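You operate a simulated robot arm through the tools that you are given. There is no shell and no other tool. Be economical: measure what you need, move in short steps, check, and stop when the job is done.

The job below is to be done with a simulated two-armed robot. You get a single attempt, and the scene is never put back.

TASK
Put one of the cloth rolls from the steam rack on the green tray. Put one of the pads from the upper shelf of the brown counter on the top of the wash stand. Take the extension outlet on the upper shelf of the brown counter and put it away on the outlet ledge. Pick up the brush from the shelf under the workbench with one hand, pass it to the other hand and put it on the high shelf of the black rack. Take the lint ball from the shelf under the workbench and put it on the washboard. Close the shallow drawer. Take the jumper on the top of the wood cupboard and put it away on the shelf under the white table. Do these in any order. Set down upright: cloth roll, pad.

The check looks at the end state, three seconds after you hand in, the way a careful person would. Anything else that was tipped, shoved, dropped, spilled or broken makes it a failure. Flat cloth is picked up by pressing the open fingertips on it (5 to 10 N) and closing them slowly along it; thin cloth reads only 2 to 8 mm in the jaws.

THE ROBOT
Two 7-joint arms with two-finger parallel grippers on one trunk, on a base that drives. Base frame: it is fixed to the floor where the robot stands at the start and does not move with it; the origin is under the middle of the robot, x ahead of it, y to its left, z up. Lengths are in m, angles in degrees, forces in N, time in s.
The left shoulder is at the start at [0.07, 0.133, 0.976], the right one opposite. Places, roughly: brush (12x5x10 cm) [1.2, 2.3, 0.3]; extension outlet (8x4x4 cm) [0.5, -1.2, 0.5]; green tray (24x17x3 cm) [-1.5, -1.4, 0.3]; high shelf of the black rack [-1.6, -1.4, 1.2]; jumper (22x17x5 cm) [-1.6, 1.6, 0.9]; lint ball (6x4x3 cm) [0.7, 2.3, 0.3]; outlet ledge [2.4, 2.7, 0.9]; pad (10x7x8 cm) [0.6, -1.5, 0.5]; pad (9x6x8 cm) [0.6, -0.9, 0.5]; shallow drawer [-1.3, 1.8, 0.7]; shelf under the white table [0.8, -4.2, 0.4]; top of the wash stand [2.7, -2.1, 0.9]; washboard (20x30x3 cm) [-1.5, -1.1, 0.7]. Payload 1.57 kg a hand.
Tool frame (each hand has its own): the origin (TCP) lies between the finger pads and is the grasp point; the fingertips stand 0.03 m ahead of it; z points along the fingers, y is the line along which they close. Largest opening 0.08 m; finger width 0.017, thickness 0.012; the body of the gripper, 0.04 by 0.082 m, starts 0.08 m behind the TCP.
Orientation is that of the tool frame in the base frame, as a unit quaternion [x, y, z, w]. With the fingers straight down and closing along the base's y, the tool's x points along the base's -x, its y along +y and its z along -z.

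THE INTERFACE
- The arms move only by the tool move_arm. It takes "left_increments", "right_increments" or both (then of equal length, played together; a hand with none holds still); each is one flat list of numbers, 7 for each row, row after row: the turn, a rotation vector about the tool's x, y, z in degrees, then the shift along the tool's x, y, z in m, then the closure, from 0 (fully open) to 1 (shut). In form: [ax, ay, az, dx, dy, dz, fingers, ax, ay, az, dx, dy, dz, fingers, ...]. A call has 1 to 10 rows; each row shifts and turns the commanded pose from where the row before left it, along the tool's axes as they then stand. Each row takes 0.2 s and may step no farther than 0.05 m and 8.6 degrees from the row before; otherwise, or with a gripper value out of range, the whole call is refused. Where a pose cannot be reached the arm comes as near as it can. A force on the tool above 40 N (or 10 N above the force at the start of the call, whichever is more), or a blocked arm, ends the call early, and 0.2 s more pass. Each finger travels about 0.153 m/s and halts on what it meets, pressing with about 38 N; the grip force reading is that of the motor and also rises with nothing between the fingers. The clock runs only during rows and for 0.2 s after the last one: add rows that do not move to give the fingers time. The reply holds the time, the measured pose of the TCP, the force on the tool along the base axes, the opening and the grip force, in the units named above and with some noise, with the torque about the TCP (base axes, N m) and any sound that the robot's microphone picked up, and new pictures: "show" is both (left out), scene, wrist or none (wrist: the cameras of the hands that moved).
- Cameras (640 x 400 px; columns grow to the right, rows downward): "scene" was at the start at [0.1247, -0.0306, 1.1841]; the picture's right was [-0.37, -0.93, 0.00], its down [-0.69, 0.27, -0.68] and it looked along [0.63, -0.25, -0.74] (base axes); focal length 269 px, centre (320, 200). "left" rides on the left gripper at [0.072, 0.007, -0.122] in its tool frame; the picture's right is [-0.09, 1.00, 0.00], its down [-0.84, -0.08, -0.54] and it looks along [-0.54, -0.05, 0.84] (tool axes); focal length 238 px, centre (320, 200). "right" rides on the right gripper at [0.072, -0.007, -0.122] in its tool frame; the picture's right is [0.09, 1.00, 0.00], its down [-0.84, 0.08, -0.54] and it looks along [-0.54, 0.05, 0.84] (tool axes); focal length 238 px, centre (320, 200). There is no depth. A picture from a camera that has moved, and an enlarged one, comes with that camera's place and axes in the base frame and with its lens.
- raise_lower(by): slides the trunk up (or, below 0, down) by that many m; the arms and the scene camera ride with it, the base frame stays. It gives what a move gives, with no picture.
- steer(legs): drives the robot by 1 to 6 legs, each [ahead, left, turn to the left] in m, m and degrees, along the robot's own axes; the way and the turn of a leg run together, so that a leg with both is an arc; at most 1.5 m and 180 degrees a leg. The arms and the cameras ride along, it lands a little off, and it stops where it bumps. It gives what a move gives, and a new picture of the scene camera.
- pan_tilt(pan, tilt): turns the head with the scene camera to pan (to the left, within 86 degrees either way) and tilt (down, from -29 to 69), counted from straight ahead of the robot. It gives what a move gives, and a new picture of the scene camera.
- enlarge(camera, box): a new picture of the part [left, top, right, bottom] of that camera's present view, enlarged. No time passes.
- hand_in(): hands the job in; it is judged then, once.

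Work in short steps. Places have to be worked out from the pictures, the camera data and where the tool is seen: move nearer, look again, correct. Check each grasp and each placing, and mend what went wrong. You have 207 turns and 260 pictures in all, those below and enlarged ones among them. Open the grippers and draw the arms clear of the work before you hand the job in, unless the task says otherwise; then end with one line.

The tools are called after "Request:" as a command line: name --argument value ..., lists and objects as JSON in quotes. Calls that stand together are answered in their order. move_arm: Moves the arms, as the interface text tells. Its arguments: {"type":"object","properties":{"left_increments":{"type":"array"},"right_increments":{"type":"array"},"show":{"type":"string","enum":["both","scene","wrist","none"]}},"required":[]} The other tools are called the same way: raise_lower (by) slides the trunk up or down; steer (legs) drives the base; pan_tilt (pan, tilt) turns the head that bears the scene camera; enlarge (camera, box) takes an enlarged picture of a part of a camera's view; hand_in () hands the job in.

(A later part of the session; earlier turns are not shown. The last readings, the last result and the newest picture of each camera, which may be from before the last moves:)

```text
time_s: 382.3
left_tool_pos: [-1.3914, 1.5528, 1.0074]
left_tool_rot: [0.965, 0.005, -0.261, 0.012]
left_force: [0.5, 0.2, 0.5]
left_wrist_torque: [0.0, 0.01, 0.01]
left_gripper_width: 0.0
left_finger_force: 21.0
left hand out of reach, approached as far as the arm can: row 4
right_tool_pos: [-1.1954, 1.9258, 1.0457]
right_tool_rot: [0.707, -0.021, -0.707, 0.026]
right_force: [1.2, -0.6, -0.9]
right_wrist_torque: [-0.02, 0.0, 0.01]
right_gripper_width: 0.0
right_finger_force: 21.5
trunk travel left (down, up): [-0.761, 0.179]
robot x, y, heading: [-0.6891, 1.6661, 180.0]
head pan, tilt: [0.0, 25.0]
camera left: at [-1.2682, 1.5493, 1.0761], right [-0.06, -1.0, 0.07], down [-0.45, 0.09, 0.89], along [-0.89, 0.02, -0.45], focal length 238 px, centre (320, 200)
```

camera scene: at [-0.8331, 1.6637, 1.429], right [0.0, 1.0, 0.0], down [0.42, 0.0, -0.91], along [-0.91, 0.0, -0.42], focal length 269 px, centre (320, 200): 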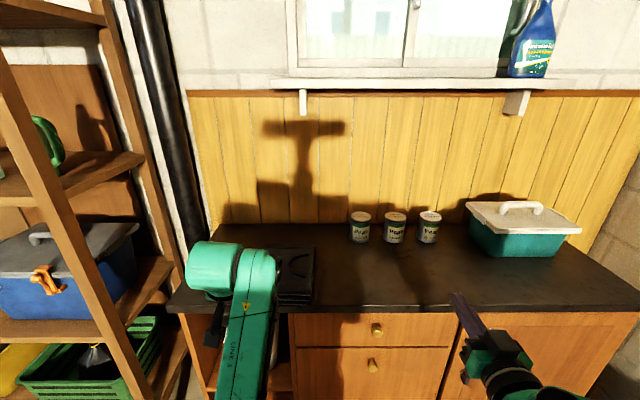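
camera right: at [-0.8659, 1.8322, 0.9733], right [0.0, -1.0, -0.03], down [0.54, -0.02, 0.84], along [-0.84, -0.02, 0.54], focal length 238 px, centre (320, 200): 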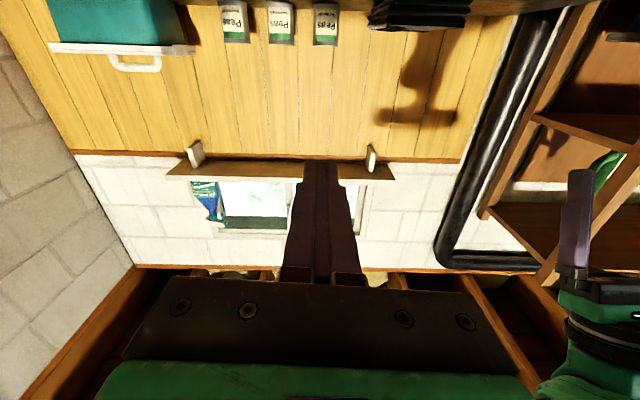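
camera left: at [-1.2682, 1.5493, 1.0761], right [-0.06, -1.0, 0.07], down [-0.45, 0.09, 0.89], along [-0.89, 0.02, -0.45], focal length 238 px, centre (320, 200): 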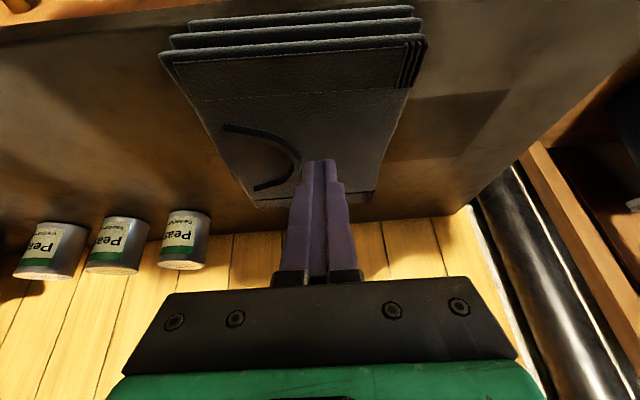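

Now the hand is 5 cm in from the jumper's front with arm room to pull. I press and pull 7 cm.

Request:
move_arm --left_increments '[0, 0, 0, 0.011, 0, 0.019, 1, 0, 0, 0, 0.011, 0, 0.019, 1, 0, 0, 0, 0.0025, 0, 0.0043, 1, 0, 0, 0, 0.0134, 0, -0.0068, 1, 0, 0, 0, 0.0134, 0, -0.0068, 1, 0, 0, 0, 0.0134, 0, -0.0068, 1, 0, 0, 0, 0.0134, 0, -0.0068, 1, 0, 0, 0, 0, 0, 0, 1]' --show "wrist"

```text
time_s: 384.1
left_tool_pos: [-1.3299, 1.553, 0.9561]
left_tool_rot: [0.965, 0.006, -0.262, 0.013]
left_force: [1.6, -0.2, 13.8]
left_wrist_torque: [0.08, 0.07, 0.03]
left_gripper_width: 0.0
left_finger_force: 21.7
right_tool_pos: [-1.1942, 1.9262, 1.0466]
right_tool_rot: [-0.706, 0.022, 0.707, -0.024]
right_force: [-0.3, 0.1, 0.8]
right_wrist_torque: [0.02, 0.0, -0.02]
right_gripper_width: 0.0002
right_finger_force: 21.2
trunk travel left (down, up): [-0.761, 0.179]
robot x, y, heading: [-0.6903, 1.664, 179.9]
head pan, tilt: [0.0, 25.0]
camera left: at [-1.2067, 1.5498, 1.0254], right [-0.06, -1.0, 0.07], down [-0.45, 0.09, 0.89], along [-0.89, 0.02, -0.45], focal length 238 px, centre (320, 200)
```

left: 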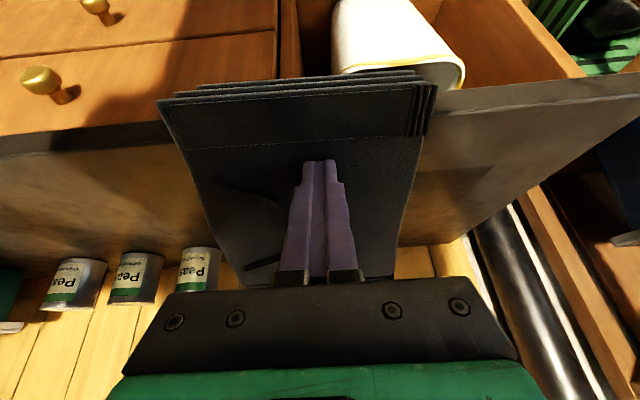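

The jumper now overhangs the edge by about 7 cm (front x≈-1.285). I lift the left hand off and away, and roll the right hand 90° with fingers open.

Request:
move_arm --left_increments '[0, 0, 0, -0.0125, 0, -0.0217, 1, 0, 0, 0, -0.0125, 0, -0.0217, 1, 0, 0, 0, 0, 0, -0.035, 1, 0, 0, 0, 0, 0, -0.035, 1, 0, 0, 0, 0, 0, 0, 1, 0, 0, 0, 0, 0, 0, 1, 0, 0, 0, 0, 0, 0, 1, 0, 0, 0, 0, 0, 0, 1, 0, 0, 0, 0, 0, 0, 1, 0, 0, 0, 0, 0, 0, 1]' --right_increments '[0, 0, 0, 0, 0, 0, 0, 0, 0, 0, 0, 0, 0, 0, 0, 0, 8.5, 0, 0, 0, 0, 0, 0, 8.5, 0, 0, 0, 0, 0, 0, 8.5, 0, 0, 0, 0, 0, 0, 8.5, 0, 0, 0, 0, 0, 0, 8.5, 0, 0, 0, 0, 0, 0, 8.5, 0, 0, 0, 0, 0, 0, 8.5, 0, 0, 0, 0, 0, 0, 8.5, 0, 0, 0, 0]' --show "scene"

```text
time_s: 386.3
left_tool_pos: [-1.2971, 1.5585, 1.0657]
left_tool_rot: [0.966, 0.006, -0.26, 0.013]
left_force: [0.2, 0.2, -0.2]
left_wrist_torque: [-0.02, -0.02, 0.0]
left_gripper_width: 0.0
left_finger_force: 21.0
right_tool_pos: [-1.1973, 1.9266, 1.0437]
right_tool_rot: [0.574, -0.414, -0.571, 0.416]
right_force: [-0.9, 0.5, 0.3]
right_wrist_torque: [0.02, -0.03, 0.02]
right_gripper_width: 0.0801
right_finger_force: 0.0
trunk travel left (down, up): [-0.761, 0.179]
robot x, y, heading: [-0.6883, 1.6658, 179.9]
head pan, tilt: [0.0, 25.0]
camera scene: at [-0.8318, 1.6638, 1.4291], right [0.0, 1.0, 0.0], down [0.42, 0.0, -0.91], along [-0.91, 0.0, -0.42], focal length 269 px, centre (320, 200)
```

scene: 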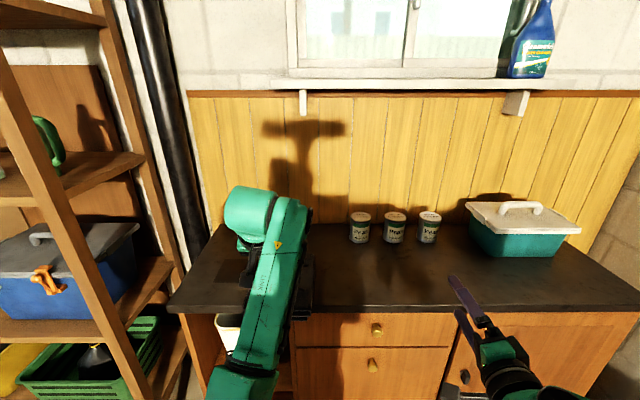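

I finish the roll, draw the left hand in, back off, then shift left and lower to the jumper's level.

Request:
move_arm --left_increments '[0, 0, 0, 0.04, 0, -0.025, 1, 0, 0, 0, 0.04, 0, -0.025, 1, 0, 0, 0, 0, 0, 0, 1]' --right_increments '[0, 0, 7.4, 0, 0, 0, 0, 0, 0, 7.4, 0, 0, 0, 0, 0, 0, 7.2, 0, 0, 0, 0]' --show "none"

Request:
steer --legs '[[-0.15, 0, 0], [0, 0.365, 0]]'

Request:
raise_lower --by -0.137

Request:
enlarge --camera "right" --box '[0, 0, 640, 400]'

```text
time_s: 387.3
left_tool_pos: [-1.2167, 1.5206, 1.0714]
left_tool_rot: [0.96, 0.027, -0.274, 0.053]
left_force: [-0.5, 0.1, 0.4]
left_wrist_torque: [-0.02, 0.01, -0.02]
left_gripper_width: 0.0
left_finger_force: 21.4
left hand out of reach, approached as far as the arm can: row 2
right_tool_pos: [-1.1958, 1.9253, 1.0457]
right_tool_rot: [0.485, -0.515, -0.482, 0.517]
right_force: [0.4, -0.4, -0.2]
right_wrist_torque: [0.02, 0.03, -0.05]
right_gripper_width: 0.0801
right_finger_force: 0.1
trunk travel left (down, up): [-0.761, 0.179]
robot x, y, heading: [-0.6895, 1.6657, 179.8]
head pan, tilt: [0.0, 25.0]
stopped in row 3 (left hand): the arm was blocked; the commanded pose is now the measured one
```

```text
time_s: 390.6
left_tool_pos: [-1.0672, 1.1536, 1.0704]
left_tool_rot: [0.96, 0.029, -0.273, 0.055]
left_force: [0.6, 0.3, -0.1]
left_wrist_torque: [0.01, -0.02, 0.01]
left_gripper_width: 0.0
left_finger_force: 21.3
right_tool_pos: [-1.0479, 1.5573, 1.0456]
right_tool_rot: [0.485, -0.515, -0.481, 0.518]
right_force: [0.0, 0.1, 0.3]
right_wrist_torque: [-0.01, 0.01, 0.01]
right_gripper_width: 0.0801
right_finger_force: 0.1
trunk travel left (down, up): [-0.761, 0.179]
robot x, y, heading: [-0.5427, 1.2975, 180.0]
head pan, tilt: [0.0, 25.0]
camera scene: at [-0.6827, 1.2969, 1.4291], right [0.0, 1.0, 0.0], down [0.42, 0.0, -0.91], along [-0.91, 0.0, -0.42], focal length 269 px, centre (320, 200)
```

scene: 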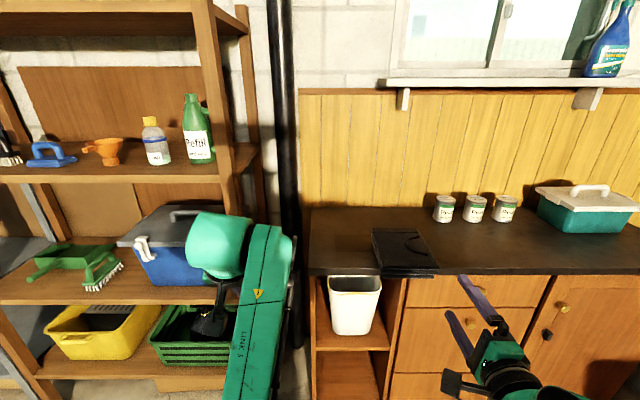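

```text
time_s: 392.3
left_tool_pos: [-1.067, 1.1524, 0.9333]
left_tool_rot: [0.96, 0.028, -0.273, 0.053]
left_force: [1.0, -0.6, 0.4]
left_wrist_torque: [0.0, 0.04, 0.01]
left_gripper_width: 0.0
left_finger_force: 21.1
right_tool_pos: [-1.0478, 1.5562, 0.9075]
right_tool_rot: [0.485, -0.515, -0.481, 0.518]
right_force: [0.0, -0.4, -0.4]
right_wrist_torque: [-0.03, -0.01, -0.02]
right_gripper_width: 0.08
right_finger_force: 0.1
trunk travel left (down, up): [-0.624, 0.316]
robot x, y, heading: [-0.5397, 1.2934, 180.2]
head pan, tilt: [0.0, 25.0]
```

```text
1.00 times, centred on (320, 200) of right
camera zoom: at [-0.9253, 1.4866, 0.9067], right [0.0, -0.03, 1.0], down [0.54, 0.84, 0.02], along [-0.84, 0.54, 0.01], focal length 238 px, centre (320, 200)
```

zoom: 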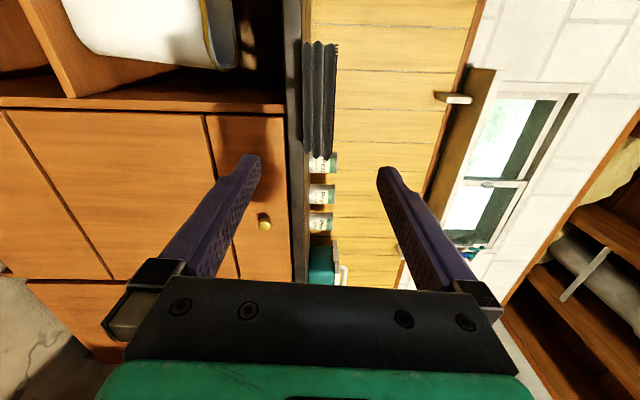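

The jumper's edge is exactly centred between the fingers (z 0.883–0.930). I advance with the base and then the arm.

Request:
steer --legs '[[0.15, 0, 0]]'

Request:
move_arm --right_increments '[0, 0, 0, 0, 0, 0.04, 0, 0, 0, 0, 0, 0, 0.03, 0, 0, 0, 0, 0, 0, 0, 0]' --show "wrist"

```text
time_s: 393.6
left_tool_pos: [-1.2186, 1.1527, 0.9326]
left_tool_rot: [0.96, 0.028, -0.273, 0.053]
left_force: [-0.3, -0.6, 0.2]
left_wrist_torque: [0.02, -0.01, 0.03]
left_gripper_width: 0.0
left_finger_force: 21.7
right_tool_pos: [-1.1981, 1.5569, 0.9081]
right_tool_rot: [0.485, -0.515, -0.481, 0.518]
right_force: [-0.1, -0.2, 0.1]
right_wrist_torque: [0.02, -0.04, 0.04]
right_gripper_width: 0.0798
right_finger_force: 0.1
trunk travel left (down, up): [-0.624, 0.316]
robot x, y, heading: [-0.6957, 1.2951, 180.1]
head pan, tilt: [0.0, 25.0]
camera scene: at [-0.8335, 1.2961, 1.2921], right [0.0, 1.0, 0.0], down [0.42, 0.0, -0.91], along [-0.91, 0.0, -0.42], focal length 269 px, centre (320, 200)
```

scene: 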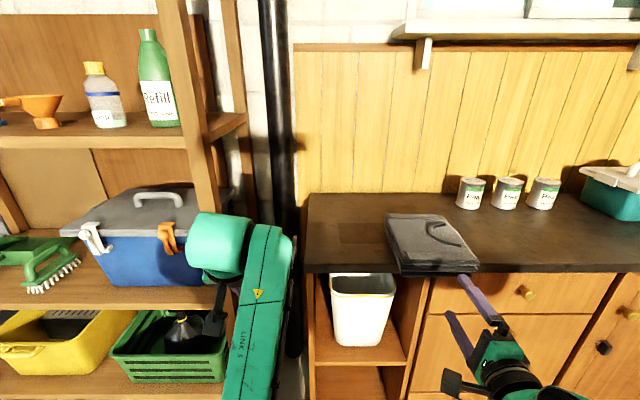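

```text
time_s: 394.4
left_tool_pos: [-1.2172, 1.1532, 0.9343]
left_tool_rot: [0.96, 0.028, -0.273, 0.054]
left_force: [0.5, -0.1, 0.4]
left_wrist_torque: [0.01, 0.02, -0.01]
left_gripper_width: 0.0
left_finger_force: 21.8
right_tool_pos: [-1.2692, 1.5566, 0.9099]
right_tool_rot: [0.485, -0.515, -0.481, 0.518]
right_force: [0.5, 0.4, 0.5]
right_wrist_torque: [0.0, 0.04, 0.0]
right_gripper_width: 0.0797
right_finger_force: 0.0
trunk travel left (down, up): [-0.624, 0.316]
robot x, y, heading: [-0.6892, 1.2965, 180.0]
head pan, tilt: [0.0, 25.0]
camera right: at [-1.1469, 1.4863, 0.9075], right [0.0, -0.03, 1.0], down [0.54, 0.84, 0.02], along [-0.84, 0.54, 0.01], focal length 238 px, centre (320, 200)
```

right: 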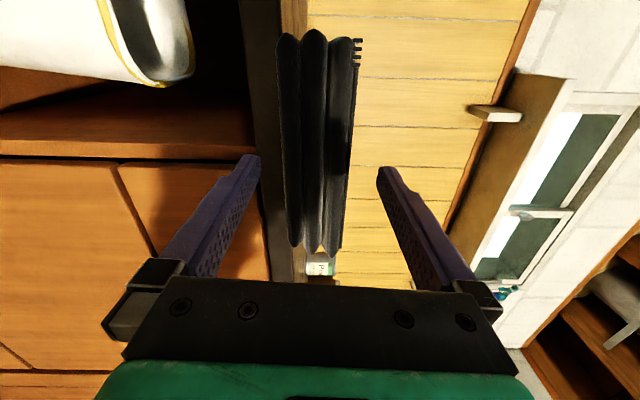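

Aligned. I advance 4.5 cm and close on the stack.

Request:
move_arm --right_increments '[0, 0, 0, 0, 0, 0.03, 0, 0, 0, 0, 0, 0, 0.015, 0, 0, 0, 0, 0, 0, 0, 0.2, 0, 0, 0, 0, 0, 0, 0.4, 0, 0, 0, 0, 0, 0, 0.6, 0, 0, 0, 0, 0, 0, 0.8, 0, 0, 0, 0, 0, 0, 1, 0, 0, 0, 0, 0, 0, 1]' --show "wrist"

```text
time_s: 396.2
left_tool_pos: [-1.2189, 1.1531, 0.9327]
left_tool_rot: [0.96, 0.028, -0.272, 0.054]
left_force: [0.7, -0.3, 0.6]
left_wrist_torque: [0.0, 0.02, 0.02]
left_gripper_width: 0.0001
left_finger_force: 21.5
right_tool_pos: [-1.3154, 1.5566, 0.9093]
right_tool_rot: [0.485, -0.515, -0.481, 0.518]
right_force: [-0.5, 0.1, -1.0]
right_wrist_torque: [-0.04, -0.31, -0.01]
right_gripper_width: 0.0509
right_finger_force: 37.6
trunk travel left (down, up): [-0.624, 0.316]
robot x, y, heading: [-0.693, 1.3018, 179.8]
head pan, tilt: [0.0, 25.0]
camera right: at [-1.1923, 1.4855, 0.9066], right [0.0, -0.03, 1.0], down [0.54, 0.84, 0.02], along [-0.84, 0.54, 0.01], focal length 238 px, centre (320, 200)
```

right: 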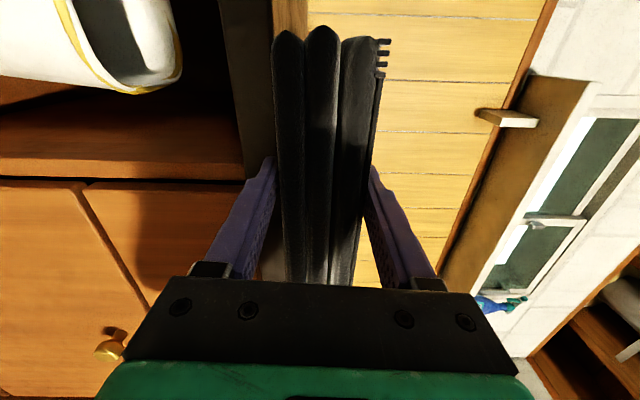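

Gripped firmly at 51 mm thickness. I raise the trunk 8 cm and back away.

Request:
raise_lower --by 0.08

Request:
steer --legs '[[-0.3, 0, 0]]'

```text
time_s: 397.4
left_tool_pos: [-1.2187, 1.1528, 1.0124]
left_tool_rot: [0.96, 0.028, -0.272, 0.055]
left_force: [0.5, -0.9, 0.9]
left_wrist_torque: [0.0, 0.0, 0.02]
left_gripper_width: 0.0
left_finger_force: 21.7
right_tool_pos: [-1.3158, 1.556, 0.9884]
right_tool_rot: [0.485, -0.516, -0.481, 0.517]
right_force: [-0.7, -0.3, -3.8]
right_wrist_torque: [-0.04, -0.34, -0.01]
right_gripper_width: 0.0505
right_finger_force: 38.4
trunk travel left (down, up): [-0.704, 0.236]
robot x, y, heading: [-0.6923, 1.2951, 180.0]
head pan, tilt: [0.0, 25.0]
```

```text
time_s: 399.4
left_tool_pos: [-0.9225, 1.1516, 1.0138]
left_tool_rot: [0.96, 0.029, -0.272, 0.054]
left_force: [0.4, 0.2, 0.1]
left_wrist_torque: [0.02, -0.02, -0.02]
left_gripper_width: 0.0002
left_finger_force: 21.6
right_tool_pos: [-1.0198, 1.5552, 0.9873]
right_tool_rot: [0.486, -0.514, -0.479, 0.519]
right_force: [-1.1, -0.4, -4.0]
right_wrist_torque: [-0.05, -0.32, 0.0]
right_gripper_width: 0.0502
right_finger_force: 37.8
trunk travel left (down, up): [-0.704, 0.236]
robot x, y, heading: [-0.3998, 1.2951, -180.0]
head pan, tilt: [0.0, 25.0]
camera scene: at [-0.5395, 1.2962, 1.3719], right [0.0, 1.0, 0.0], down [0.42, 0.0, -0.91], along [-0.91, 0.0, -0.42], focal length 269 px, centre (320, 200)
```

scene: 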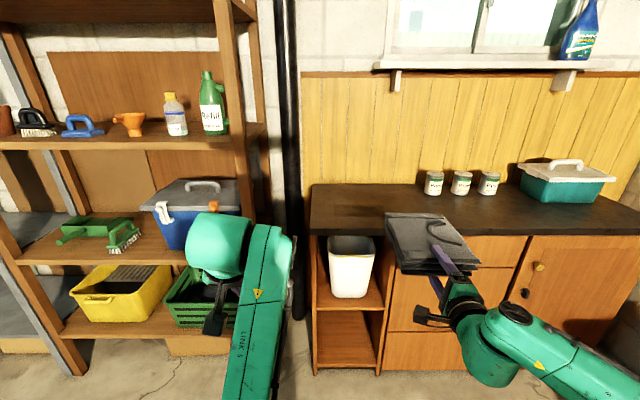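

Jumper is held flat. I turn south and drive down the aisle toward the white table.

Request:
steer --legs '[[-0.08, 0, 0], [0, 0, 90], [1.5, 0, 0], [1.5, 0, 0], [0.7, 0, 0]]'

Request:
pan_tilt --pan 25 --tilt 20

```text
time_s: 422.1
left_tool_pos: [-0.0688, -2.9753, 1.0126]
left_tool_rot: [0.649, 0.708, -0.151, 0.233]
left_force: [0.1, 0.4, -0.2]
left_wrist_torque: [0.01, -0.01, 0.01]
left_gripper_width: 0.0
left_finger_force: 21.1
right_tool_pos: [-0.4684, -3.0828, 0.9886]
right_tool_rot: [0.708, -0.012, 0.036, 0.705]
right_force: [0.5, 0.9, -3.4]
right_wrist_torque: [0.36, -0.02, -0.04]
right_gripper_width: 0.0499
right_finger_force: 38.4
trunk travel left (down, up): [-0.704, 0.236]
robot x, y, heading: [-0.2238, -2.4579, -88.6]
head pan, tilt: [0.0, 25.0]
camera scene: at [-0.2221, -2.5973, 1.3721], right [-1.0, -0.03, 0.0], down [-0.01, 0.42, -0.91], along [0.02, -0.91, -0.42], focal length 269 px, centre (320, 200)
```

scene: 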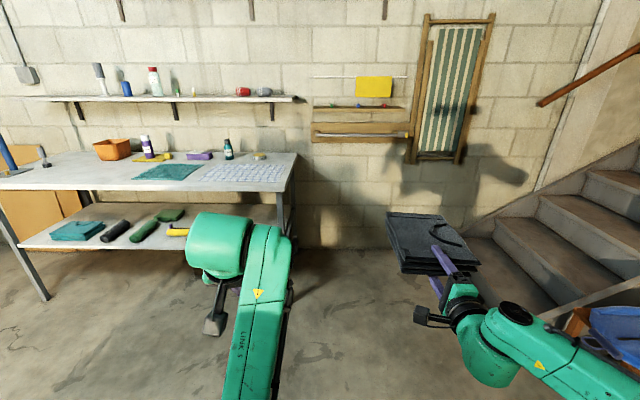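

```text
time_s: 423.0
left_tool_pos: [-0.0677, -2.9765, 1.0125]
left_tool_rot: [0.65, 0.707, -0.151, 0.233]
left_force: [-0.2, 0.2, -0.8]
left_wrist_torque: [0.03, 0.03, -0.03]
left_gripper_width: 0.0
left_finger_force: 21.6
right_tool_pos: [-0.4684, -3.0817, 0.9879]
right_tool_rot: [0.707, -0.01, 0.035, 0.706]
right_force: [0.2, -0.2, -3.1]
right_wrist_torque: [0.37, -0.03, -0.02]
right_gripper_width: 0.0497
right_finger_force: 37.9
trunk travel left (down, up): [-0.704, 0.236]
robot x, y, heading: [-0.2245, -2.4508, -88.5]
head pan, tilt: [25.0, 20.0]
camera scene: at [-0.1832, -2.5887, 1.3801], right [-0.9, -0.45, 0.0], down [-0.15, 0.31, -0.94], along [0.42, -0.84, -0.34], focal length 269 px, centre (320, 200)
```

scene: 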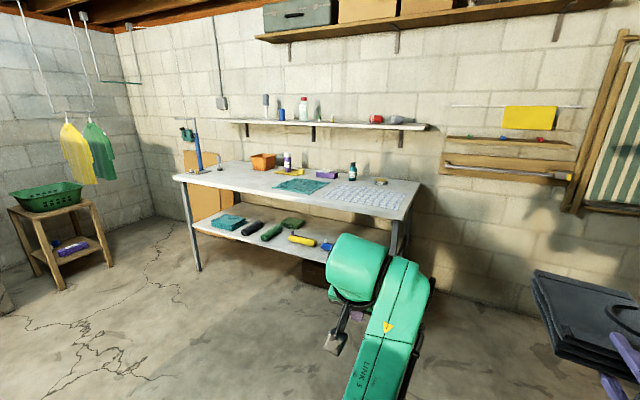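

The white table's shelf has free room toward its right (west) end, hidden by my left arm. I go closer, lower the trunk and look.

Request:
steer --legs '[[0.25, 0, -1.5], [0, 0.8, 0]]'

Request:
raise_lower --by -0.3

Request:
pan_tilt --pan -10 --tilt 20

```text
time_s: 428.4
left_tool_pos: [0.6907, -3.2262, 1.0136]
left_tool_rot: [0.653, 0.704, -0.153, 0.232]
left_force: [0.0, -0.4, -0.7]
left_wrist_torque: [-0.03, -0.01, 0.01]
left_gripper_width: 0.0
left_finger_force: 21.3
right_tool_pos: [0.2874, -3.3279, 0.9875]
right_tool_rot: [0.709, -0.015, 0.031, 0.704]
right_force: [0.3, 0.1, -3.0]
right_wrist_torque: [0.37, -0.03, -0.01]
right_gripper_width: 0.0497
right_finger_force: 38.1
trunk travel left (down, up): [-0.704, 0.236]
robot x, y, heading: [0.5362, -2.7024, -89.1]
head pan, tilt: [25.0, 20.0]
stopped in leg 2: the robot was blocked; the commanded pose is now the measured one
camera scene: at [0.5804, -2.837, 1.3801], right [-0.9, -0.43, 0.0], down [-0.15, 0.31, -0.94], along [0.41, -0.85, -0.34], focal length 269 px, centre (320, 200)
```

scene: 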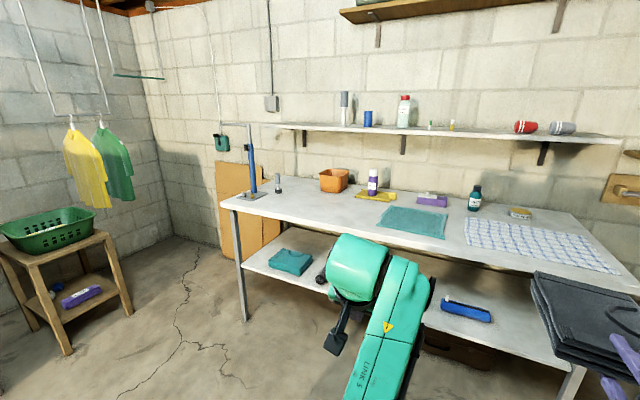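

```text
time_s: 431.4
left_tool_pos: [0.6896, -3.2269, 0.713]
left_tool_rot: [0.653, 0.704, -0.152, 0.233]
left_force: [1.2, 0.7, 1.3]
left_wrist_torque: [-0.02, 0.0, 0.0]
left_gripper_width: 0.0003
left_finger_force: 21.5
right_tool_pos: [0.287, -3.3265, 0.6878]
right_tool_rot: [0.708, -0.017, 0.03, 0.705]
right_force: [-0.3, -0.5, -3.0]
right_wrist_torque: [0.33, -0.04, 0.0]
right_gripper_width: 0.0498
right_finger_force: 38.0
trunk travel left (down, up): [-0.404, 0.536]
robot x, y, heading: [0.5357, -2.7002, -89.5]
head pan, tilt: [25.0, 20.0]
```

```text
time_s: 432.4
left_tool_pos: [0.6892, -3.2255, 0.7126]
left_tool_rot: [0.654, 0.704, -0.152, 0.233]
left_force: [-0.2, -0.3, 0.4]
left_wrist_torque: [-0.01, 0.0, -0.01]
left_gripper_width: 0.0001
left_finger_force: 21.8
right_tool_pos: [0.2863, -3.3277, 0.6874]
right_tool_rot: [0.708, -0.016, 0.031, 0.706]
right_force: [0.4, 0.3, -2.8]
right_wrist_torque: [0.36, -0.03, 0.01]
right_gripper_width: 0.0499
right_finger_force: 38.6
trunk travel left (down, up): [-0.404, 0.536]
robot x, y, heading: [0.5346, -2.6981, -89.4]
head pan, tilt: [-10.0, 20.0]
camera scene: at [0.5233, -2.8452, 1.0801], right [-0.99, 0.16, 0.0], down [0.06, 0.34, -0.94], along [-0.15, -0.93, -0.34], focal length 269 px, centre (320, 200)
```

scene: 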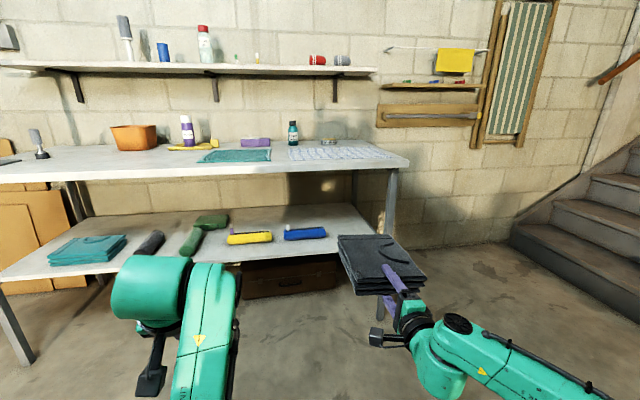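

Free shelf space lies right of the blue item, x≈0.03–0.27, front edge y≈-4.05, z≈0.40. I extend the right arm 9 cm and tuck the left hand in by pointing it down and back.

Request:
move_arm --left_increments '[0, 8, 0, 0, 0, 0, 1, 0, 8, 0, 0, 0, 0, 1, 0, 8, 0, 0, 0, 0, 1, 0, 0, 0, 0.03, 0, 0, 1, 0, 0, 0, 0.03, 0, 0, 1, 0, 0, 0, 0.03, 0, 0, 1]' --right_increments '[0, 0, 0, 0, 0, 0.02, 1, 0, 0, 0, 0, 0, 0.02, 1, 0, 0, 0, 0, 0, 0.02, 1, 0, 0, 0, 0, 0, 0.02, 1, 0, 0, 0, 0, 0, 0, 1, 0, 0, 0, 0, 0, 0, 1]' --show "none"

Request:
raise_lower --by -0.2

Request:
steer --legs '[[0, -0.13, 0], [0.3, 0, -0.6]]'

Request:
pan_tilt --pan -10 --tilt 25

```text
time_s: 433.9
left_tool_pos: [0.7119, -3.2447, 0.6382]
left_tool_rot: [0.667, 0.74, -0.014, 0.085]
left_force: [-0.1, 0.3, -0.5]
left_wrist_torque: [0.0, -0.02, 0.03]
left_gripper_width: 0.0001
left_finger_force: 21.4
left hand out of reach, approached as far as the arm can: row 1, 2, 3, 4, 5, 6
right_tool_pos: [0.2887, -3.4075, 0.6871]
right_tool_rot: [0.708, -0.016, 0.031, 0.705]
right_force: [-0.8, -0.3, -2.9]
right_wrist_torque: [0.36, 0.0, 0.0]
right_gripper_width: 0.0498
right_finger_force: 38.1
trunk travel left (down, up): [-0.404, 0.536]
robot x, y, heading: [0.5373, -2.7007, -89.2]
head pan, tilt: [-10.0, 20.0]
```

```text
time_s: 436.0
left_tool_pos: [0.7116, -3.2433, 0.434]
left_tool_rot: [0.667, 0.74, -0.009, 0.084]
left_force: [0.1, 0.0, 0.4]
left_wrist_torque: [-0.02, -0.02, -0.01]
left_gripper_width: 0.0
left_finger_force: 21.4
right_tool_pos: [0.2885, -3.4072, 0.4857]
right_tool_rot: [0.708, -0.015, 0.03, 0.706]
right_force: [-1.0, 0.0, -3.0]
right_wrist_torque: [0.34, -0.03, 0.0]
right_gripper_width: 0.0498
right_finger_force: 37.9
trunk travel left (down, up): [-0.204, 0.736]
robot x, y, heading: [0.541, -2.7028, -89.3]
head pan, tilt: [-10.0, 20.0]
```

```text
time_s: 438.9
left_tool_pos: [0.5876, -3.5429, 0.4347]
left_tool_rot: [0.667, 0.74, -0.009, 0.084]
left_force: [0.4, -1.0, 0.7]
left_wrist_torque: [0.01, -0.03, 0.0]
left_gripper_width: 0.0001
left_finger_force: 21.5
right_tool_pos: [0.1647, -3.7073, 0.4857]
right_tool_rot: [0.708, -0.016, 0.03, 0.705]
right_force: [0.0, -0.1, -3.4]
right_wrist_torque: [0.34, -0.05, -0.03]
right_gripper_width: 0.0498
right_finger_force: 38.0
trunk travel left (down, up): [-0.204, 0.736]
robot x, y, heading: [0.4121, -3.0029, -89.4]
head pan, tilt: [-10.0, 20.0]
camera scene: at [0.3991, -3.1457, 0.88], right [-0.99, 0.16, 0.0], down [0.06, 0.34, -0.94], along [-0.15, -0.93, -0.34], focal length 269 px, centre (320, 200)
```

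scene: 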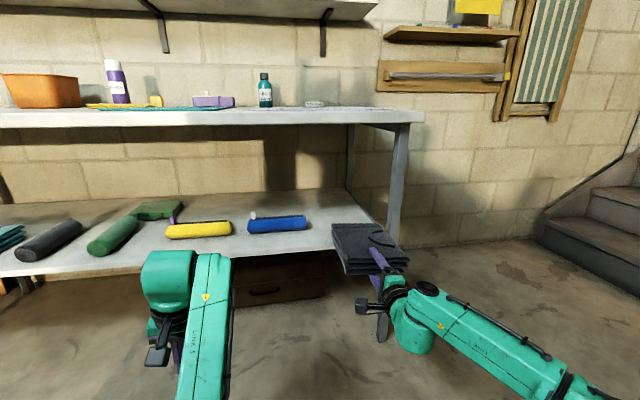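

```text
time_s: 439.6
left_tool_pos: [0.5891, -3.5438, 0.4349]
left_tool_rot: [0.666, 0.741, -0.01, 0.086]
left_force: [-1.0, -0.3, -0.5]
left_wrist_torque: [0.01, -0.03, 0.03]
left_gripper_width: 0.0001
left_finger_force: 21.3
right_tool_pos: [0.1645, -3.707, 0.4863]
right_tool_rot: [0.708, -0.016, 0.03, 0.705]
right_force: [-0.2, 0.6, -3.5]
right_wrist_torque: [0.32, -0.04, -0.01]
right_gripper_width: 0.0498
right_finger_force: 37.9
trunk travel left (down, up): [-0.204, 0.736]
robot x, y, heading: [0.4096, -3.0007, -89.3]
head pan, tilt: [-10.0, 25.0]
camera scene: at [0.3993, -3.1446, 0.872], right [-0.99, 0.16, 0.0], down [0.07, 0.42, -0.91], along [-0.15, -0.89, -0.42], focal length 269 px, centre (320, 200)
```

scene: 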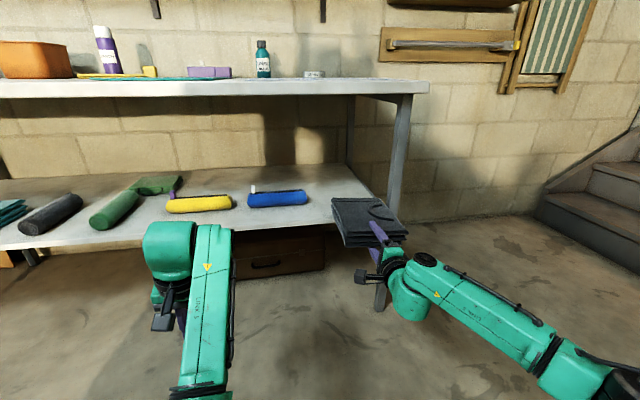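

I use the right wrist camera (at z≈0.49) to judge the shelf height against the jumper.

Request:
enlarge --camera "right" --box '[0, 0, 640, 400]'

```text
1.00 times, centred on (320, 200) of right
camera zoom: at [0.2343, -3.5837, 0.4849], right [0.03, 0.0, 1.0], down [-0.85, 0.52, 0.02], along [-0.52, -0.85, 0.01], focal length 238 px, centre (320, 200)
```

zoom: 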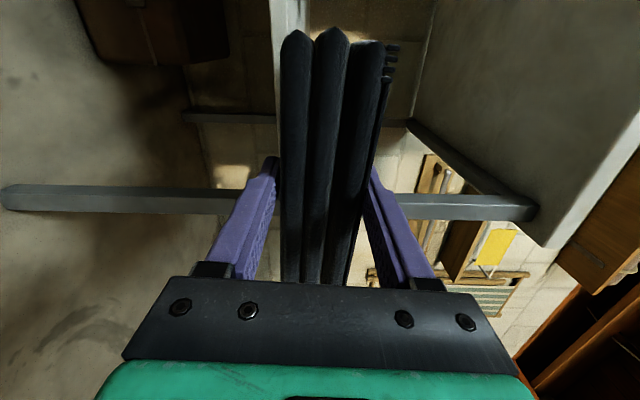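

The shelf top looks to be about z≈0.44, so I raise 6 cm before going in, advance 0.22 and check again.

Request:
raise_lower --by 0.06

Request:
steer --legs '[[0.22, 0, -0.7]]'

Request:
enlarge --camera "right" --box '[0, 0, 640, 400]'

```text
time_s: 440.6
left_tool_pos: [0.5902, -3.5447, 0.4946]
left_tool_rot: [0.667, 0.74, -0.009, 0.085]
left_force: [0.5, 0.4, 1.6]
left_wrist_torque: [0.0, 0.0, 0.03]
left_gripper_width: 0.0001
left_finger_force: 21.7
right_tool_pos: [0.165, -3.7082, 0.5461]
right_tool_rot: [0.709, -0.016, 0.031, 0.704]
right_force: [0.6, -0.4, -2.8]
right_wrist_torque: [0.33, -0.02, -0.02]
right_gripper_width: 0.0497
right_finger_force: 37.9
trunk travel left (down, up): [-0.264, 0.676]
robot x, y, heading: [0.4107, -3.0038, -89.3]
head pan, tilt: [-10.0, 25.0]
```

```text
time_s: 442.3
left_tool_pos: [0.5825, -3.7649, 0.4948]
left_tool_rot: [0.673, 0.735, -0.009, 0.084]
left_force: [-0.2, 0.7, 0.0]
left_wrist_torque: [0.02, 0.02, -0.01]
left_gripper_width: 0.0
left_finger_force: 20.9
right_tool_pos: [0.1557, -3.9226, 0.5459]
right_tool_rot: [0.708, -0.021, 0.027, 0.705]
right_force: [-0.6, -0.3, -3.2]
right_wrist_torque: [0.32, -0.02, 0.01]
right_gripper_width: 0.0498
right_finger_force: 38.2
trunk travel left (down, up): [-0.264, 0.676]
robot x, y, heading: [0.4138, -3.2189, -90.2]
head pan, tilt: [-10.0, 25.0]
camera scene: at [0.3984, -3.3629, 0.9319], right [-0.98, 0.18, 0.0], down [0.07, 0.42, -0.91], along [-0.16, -0.89, -0.42], focal length 269 px, centre (320, 200)
```

scene: 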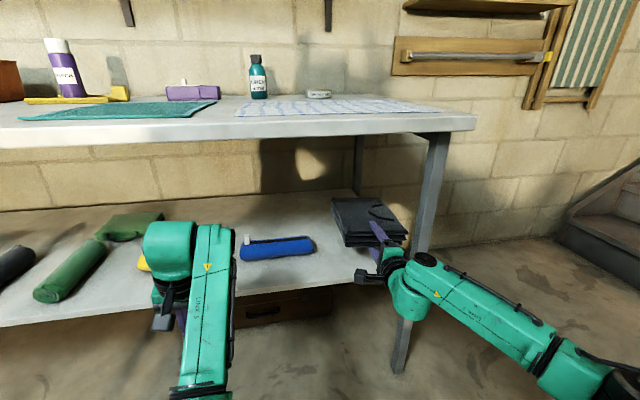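

```text
1.00 times, centred on (320, 200) of right
camera zoom: at [0.2269, -3.7995, 0.5447], right [0.03, 0.0, 1.0], down [-0.84, 0.54, 0.02], along [-0.54, -0.84, 0.01], focal length 238 px, centre (320, 200)
```

zoom: 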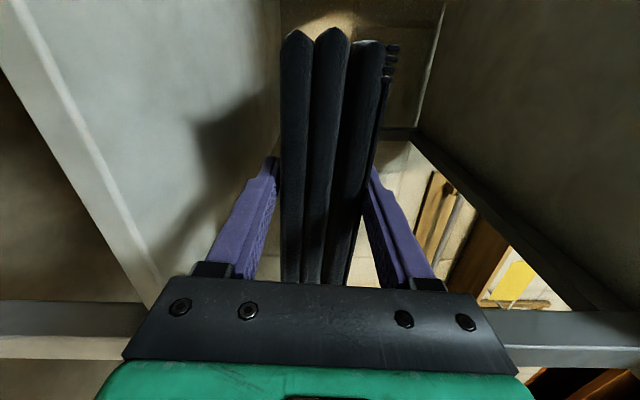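

Shelf top is z≈0.435 with its front edge at y≈-3.905. I advance 6 cm and lower the trunk 6 cm.

Request:
steer --legs '[[0.06, 0, 0]]'

Request:
raise_lower --by -0.06

Request:
enlarge --camera "right" --box '[0, 0, 640, 400]'

```text
time_s: 443.2
left_tool_pos: [0.5827, -3.8236, 0.4945]
left_tool_rot: [0.671, 0.737, -0.009, 0.086]
left_force: [0.0, -0.2, -0.6]
left_wrist_torque: [0.0, -0.04, -0.01]
left_gripper_width: 0.0
left_finger_force: 21.5
right_tool_pos: [0.1555, -3.981, 0.5463]
right_tool_rot: [0.708, -0.021, 0.026, 0.705]
right_force: [-0.2, 0.5, -3.2]
right_wrist_torque: [0.35, -0.02, -0.01]
right_gripper_width: 0.0496
right_finger_force: 37.8
trunk travel left (down, up): [-0.264, 0.676]
robot x, y, heading: [0.4153, -3.28, -90.1]
head pan, tilt: [-10.0, 25.0]
camera scene: at [0.3983, -3.4215, 0.9319], right [-0.98, 0.18, 0.0], down [0.07, 0.42, -0.91], along [-0.16, -0.89, -0.42], focal length 269 px, centre (320, 200)
```

scene: 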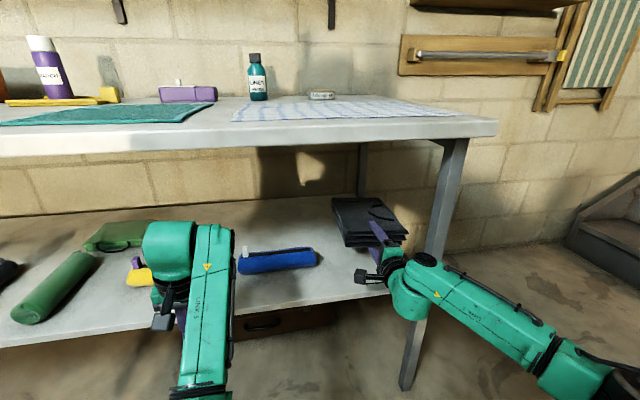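

```text
time_s: 444.2
left_tool_pos: [0.5838, -3.8228, 0.4364]
left_tool_rot: [0.671, 0.737, -0.01, 0.087]
left_force: [0.7, -0.3, 0.1]
left_wrist_torque: [0.02, 0.04, 0.01]
left_gripper_width: 0.0003
left_finger_force: 21.5
right_tool_pos: [0.1552, -3.9801, 0.4935]
right_tool_rot: [0.705, -0.021, 0.025, 0.708]
right_force: [-2.5, -8.0, 16.7]
right_wrist_torque: [1.6, 0.45, 0.36]
right_gripper_width: 0.0497
right_finger_force: 38.3
trunk travel left (down, up): [-0.204, 0.736]
robot x, y, heading: [0.4103, -3.2808, -90.0]
head pan, tilt: [-10.0, 25.0]
```

```text
1.00 times, centred on (320, 200) of right
camera zoom: at [0.2271, -3.8576, 0.4899], right [0.03, 0.01, 1.0], down [-0.84, 0.54, 0.02], along [-0.54, -0.84, 0.02], focal length 238 px, centre (320, 200)
```

zoom: 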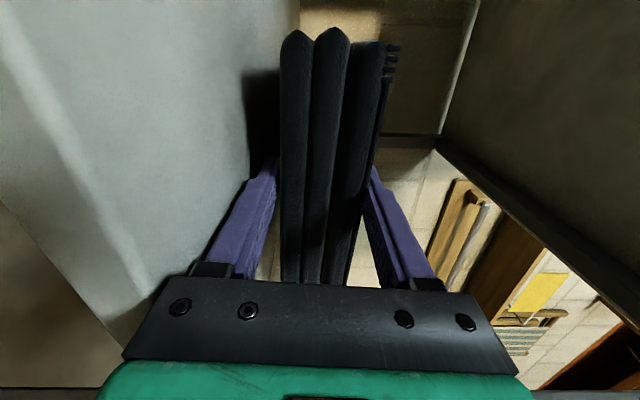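

The gripper's body just touches the shelf lip; the jumper's underside is ~1.4 cm above the shelf. I ease up slightly, open gradually to let it down, and look.

Request:
move_arm --right_increments '[0, 0, 0, 0, 0.005, 0, 1, 0, 0, 0, 0, 0, 0, 0.3, 0, 0, 0, 0, 0, 0, 0.25, 0, 0, 0, 0, 0, 0, 0.2, 0, 0, 0, 0, 0, 0, 0.15, 0, 0, 0, 0, 0, 0, 0.15]' --show "wrist"

```text
time_s: 445.6
left_tool_pos: [0.5844, -3.8224, 0.4358]
left_tool_rot: [0.671, 0.736, -0.011, 0.085]
left_force: [-0.2, -0.5, 0.2]
left_wrist_torque: [0.0, -0.02, -0.01]
left_gripper_width: 0.0001
left_finger_force: 20.7
right_tool_pos: [0.1554, -3.9801, 0.4933]
right_tool_rot: [0.707, -0.02, 0.026, 0.706]
right_force: [-0.9, -5.4, 11.0]
right_wrist_torque: [0.37, 0.13, 0.03]
right_gripper_width: 0.0575
right_finger_force: 0.0
trunk travel left (down, up): [-0.204, 0.736]
robot x, y, heading: [0.4181, -3.2739, -89.8]
head pan, tilt: [-10.0, 25.0]
camera right: at [0.227, -3.8568, 0.4922], right [0.03, 0.0, 1.0], down [-0.84, 0.54, 0.02], along [-0.54, -0.84, 0.01], focal length 238 px, centre (320, 200)
```

right: 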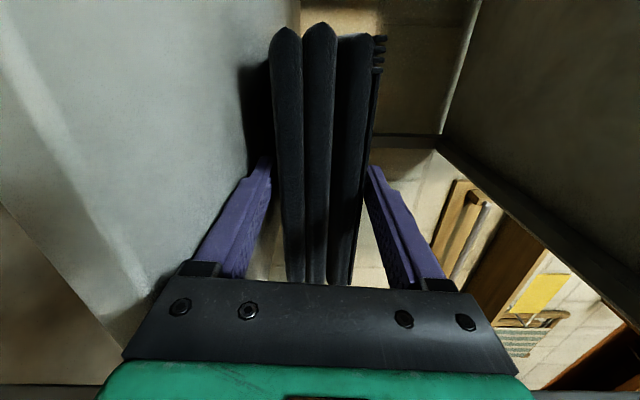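

The lower finger rests on the shelf and the jumper lies loose on it. I ease 3 mm up and slide the fingers out slowly.

Request:
move_arm --right_increments '[0, 0, 0, 0, 0.003, 0, 0.25, 0, 0, 0, 0, 0, -0.012, 0.25, 0, 0, 0, 0, 0, -0.015, 0.25, 0, 0, 0, 0, 0, -0.02, 0.25, 0, 0, 0, 0, 0, -0.02, 0.25, 0, 0, 0, 0, 0, -0.02, 0.25]' --show "both"

```text
time_s: 447.0
left_tool_pos: [0.5832, -3.8228, 0.4345]
left_tool_rot: [0.672, 0.736, -0.01, 0.086]
left_force: [-0.7, 0.2, 0.2]
left_wrist_torque: [-0.01, -0.01, 0.01]
left_gripper_width: 0.0002
left_finger_force: 21.6
right_tool_pos: [0.1562, -3.8925, 0.4932]
right_tool_rot: [0.709, -0.021, 0.027, 0.704]
right_force: [0.4, -0.4, -2.6]
right_wrist_torque: [0.09, 0.05, -0.01]
right_gripper_width: 0.0619
right_finger_force: 0.9
trunk travel left (down, up): [-0.204, 0.736]
robot x, y, heading: [0.4137, -3.279, -90.4]
head pan, tilt: [-10.0, 25.0]
camera scene: at [0.3984, -3.4206, 0.872], right [-0.98, 0.18, 0.0], down [0.07, 0.42, -0.91], along [-0.16, -0.89, -0.42], focal length 269 px, centre (320, 200)
camera right: at [0.2278, -3.7702, 0.4923], right [0.03, -0.01, 1.0], down [-0.84, 0.54, 0.02], along [-0.54, -0.84, 0.01], focal length 238 px, centre (320, 200)
```

scene: 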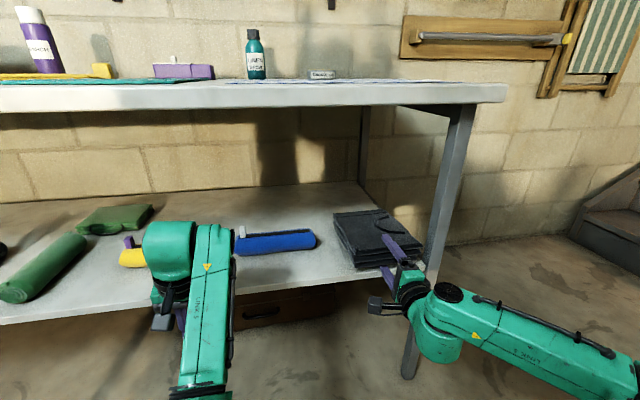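
right: 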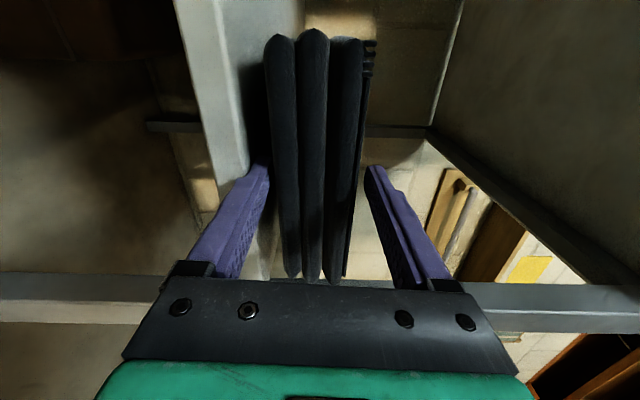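

The jumper rode back on the lower finger. I'll regrip, bring the fingers just outside the shelf edge so the jumper's rear rests on the shelf, lower, release, and then push it fully in.

Request:
move_arm --right_increments '[0, 0, 0, 0, 0, 0, 0.6, 0, 0, 0, 0, 0, 0, 1, 0, 0, 0, 0, 0, 0, 1, 0, 0, 0, 0, 0.008, 0, 1, 0, 0, 0, 0, 0, -0.025, 1, 0, 0, 0, 0, 0, -0.022, 1, 0, 0, 0, 0, 0, 0, 1]' --show "wrist"

```text
time_s: 448.6
left_tool_pos: [0.582, -3.8231, 0.4343]
left_tool_rot: [0.671, 0.736, -0.009, 0.085]
left_force: [0.6, -0.9, 0.1]
left_wrist_torque: [-0.01, 0.02, 0.02]
left_gripper_width: 0.0
left_finger_force: 21.4
right_tool_pos: [0.1534, -3.8456, 0.5031]
right_tool_rot: [0.709, -0.021, 0.026, 0.704]
right_force: [0.8, 0.3, -3.9]
right_wrist_torque: [0.38, -0.03, -0.01]
right_gripper_width: 0.0526
right_finger_force: 38.2
trunk travel left (down, up): [-0.204, 0.736]
robot x, y, heading: [0.4137, -3.2795, -90.0]
head pan, tilt: [-10.0, 25.0]
camera right: at [0.2257, -3.723, 0.502], right [0.03, 0.0, 1.0], down [-0.84, 0.54, 0.02], along [-0.54, -0.84, 0.01], focal length 238 px, centre (320, 200)
```

right: 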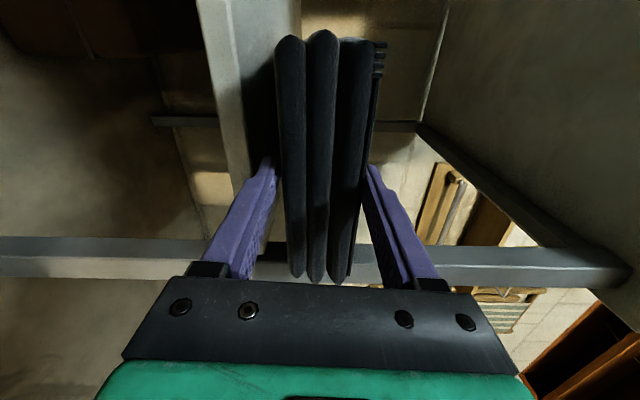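

Re-held; its centre is ~5 cm inside the edge. I lower until it rests on the shelf.

Request:
move_arm --right_increments '[0, 0, 0, 0, -0.01, 0, 1, 0, 0, 0, 0, -0.008, 0, 1, 0, 0, 0, 0, -0.006, 0, 1, 0, 0, 0, 0, -0.005, 0, 1, 0, 0, 0, 0, 0, 0, 1]' --show "wrist"

```text
time_s: 449.8
left_tool_pos: [0.5833, -3.8222, 0.4356]
left_tool_rot: [0.671, 0.736, -0.01, 0.086]
left_force: [-0.2, -0.2, -0.9]
left_wrist_torque: [0.02, -0.01, 0.01]
left_gripper_width: 0.0003
left_finger_force: 21.2
right_tool_pos: [0.1551, -3.8456, 0.4776]
right_tool_rot: [0.705, -0.02, 0.023, 0.708]
right_force: [-3.2, -0.5, 12.6]
right_wrist_torque: [-0.41, 1.46, -0.14]
right_gripper_width: 0.0499
right_finger_force: 37.8
trunk travel left (down, up): [-0.204, 0.736]
robot x, y, heading: [0.4162, -3.279, -90.2]
head pan, tilt: [-10.0, 25.0]
camera right: at [0.227, -3.7234, 0.4751], right [0.03, 0.0, 1.0], down [-0.84, 0.54, 0.02], along [-0.54, -0.84, 0.02], focal length 238 px, centre (320, 200)
```

right: 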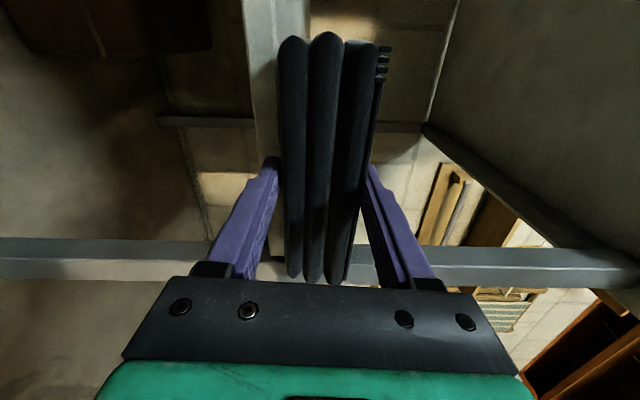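

Its right edge touches first (slight tilt). I open the gripper slowly so it settles, then withdraw.

Request:
move_arm --right_increments '[0, 0, 0, 0, 0, 0, 0.5, 0, 0, 0, 0, 0, 0, 0.3, 0, 0, 0, 0, 0, 0, 0.1, 0, 0, 0, 0, 0, 0, 0, 0, 0, 0, 0, -0.006, 0, 0, 0, 0, 0, 0, 0, -0.03, 0, 0, 0, 0, 0, 0, -0.04, 0]' --show "both"

```text
time_s: 451.4
left_tool_pos: [0.5826, -3.8227, 0.4351]
left_tool_rot: [0.671, 0.736, -0.01, 0.085]
left_force: [-1.1, -0.1, -0.4]
left_wrist_torque: [-0.02, 0.04, 0.0]
left_gripper_width: 0.0002
left_finger_force: 21.3
right_tool_pos: [0.156, -3.776, 0.469]
right_tool_rot: [0.707, -0.021, 0.026, 0.706]
right_force: [-0.5, 0.0, 0.5]
right_wrist_torque: [0.0, 0.0, -0.01]
right_gripper_width: 0.08
right_finger_force: 0.1
trunk travel left (down, up): [-0.204, 0.736]
robot x, y, heading: [0.4164, -3.278, -90.4]
head pan, tilt: [-10.0, 25.0]
camera scene: at [0.3986, -3.4202, 0.8721], right [-0.98, 0.18, 0.0], down [0.07, 0.42, -0.91], along [-0.16, -0.89, -0.42], focal length 269 px, centre (320, 200)
camera right: at [0.2269, -3.6528, 0.4675], right [0.03, 0.0, 1.0], down [-0.84, 0.54, 0.02], along [-0.54, -0.84, 0.01], focal length 238 px, centre (320, 200)
```

scene: 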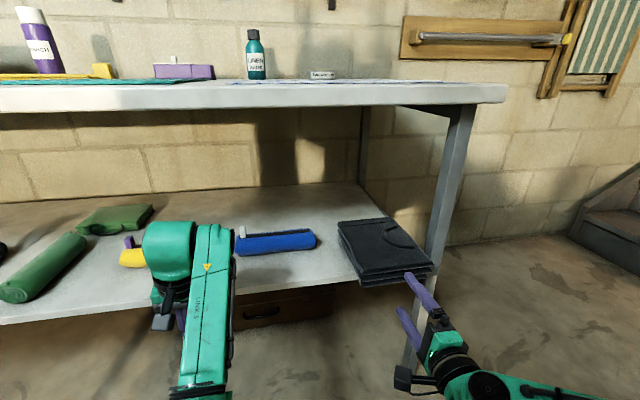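
right: 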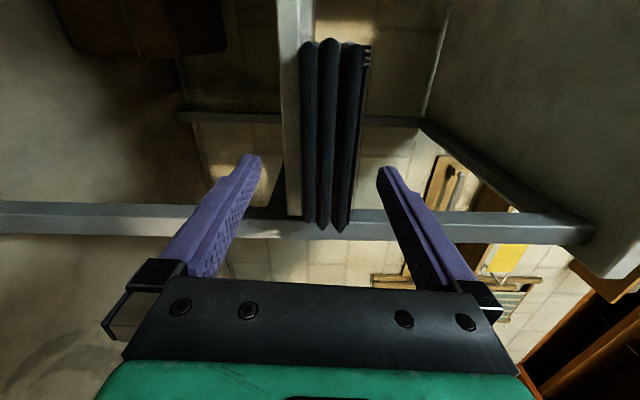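

The jumper rests on the shelf, overhanging about 5 cm. I close the right fingers and push it in by its front edge.

Request:
move_arm --right_increments '[0, 0, 0, 0, 0.008, 0, 0.5, 0, 0, 0, 0, 0, 0, 1, 0, 0, 0, 0, 0, 0, 1, 0, 0, 0, 0, 0, 0.025, 1, 0, 0, 0, 0, 0, 0.02, 1, 0, 0, 0, 0, 0, 0.02, 1, 0, 0, 0, 0, 0, 0.02, 1, 0, 0, 0, 0, 0, 0.02, 1, 0, 0, 0, 0, 0, 0.02, 1, 0, 0, 0, 0, 0, 0, 1]' --show "both"

```text
time_s: 453.6
left_tool_pos: [0.5832, -3.8225, 0.4357]
left_tool_rot: [0.671, 0.736, -0.01, 0.087]
left_force: [0.8, -0.1, -0.7]
left_wrist_torque: [0.02, -0.01, -0.02]
left_gripper_width: 0.0
left_finger_force: 21.1
right_tool_pos: [0.1564, -3.9019, 0.4766]
right_tool_rot: [0.708, -0.02, 0.025, 0.705]
right_force: [-0.7, 1.4, 0.7]
right_wrist_torque: [-0.01, 0.02, -0.01]
right_gripper_width: 0.0
right_finger_force: 21.2
trunk travel left (down, up): [-0.204, 0.736]
robot x, y, heading: [0.4163, -3.2759, -89.9]
head pan, tilt: [-10.0, 25.0]
camera scene: at [0.3986, -3.4201, 0.8722], right [-0.98, 0.18, 0.0], down [0.07, 0.42, -0.91], along [-0.16, -0.89, -0.42], focal length 269 px, centre (320, 200)
camera right: at [0.2272, -3.7777, 0.4757], right [0.03, 0.0, 1.0], down [-0.84, 0.54, 0.02], along [-0.54, -0.84, 0.01], focal length 238 px, centre (320, 200)
```

scene: 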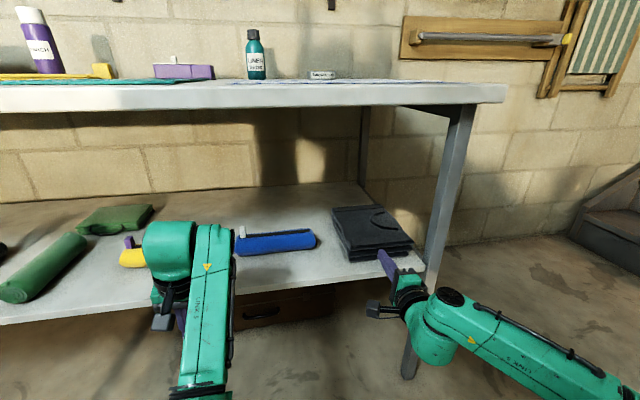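
right: 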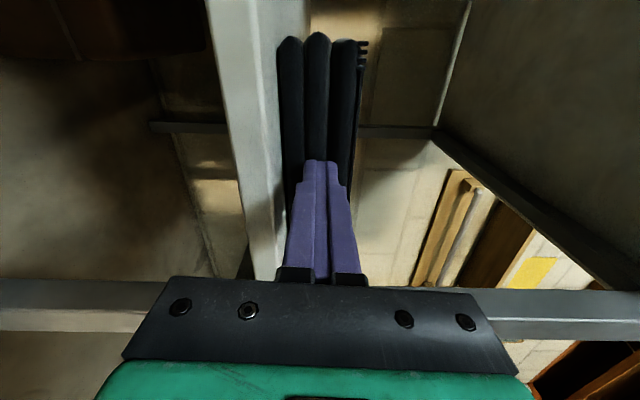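

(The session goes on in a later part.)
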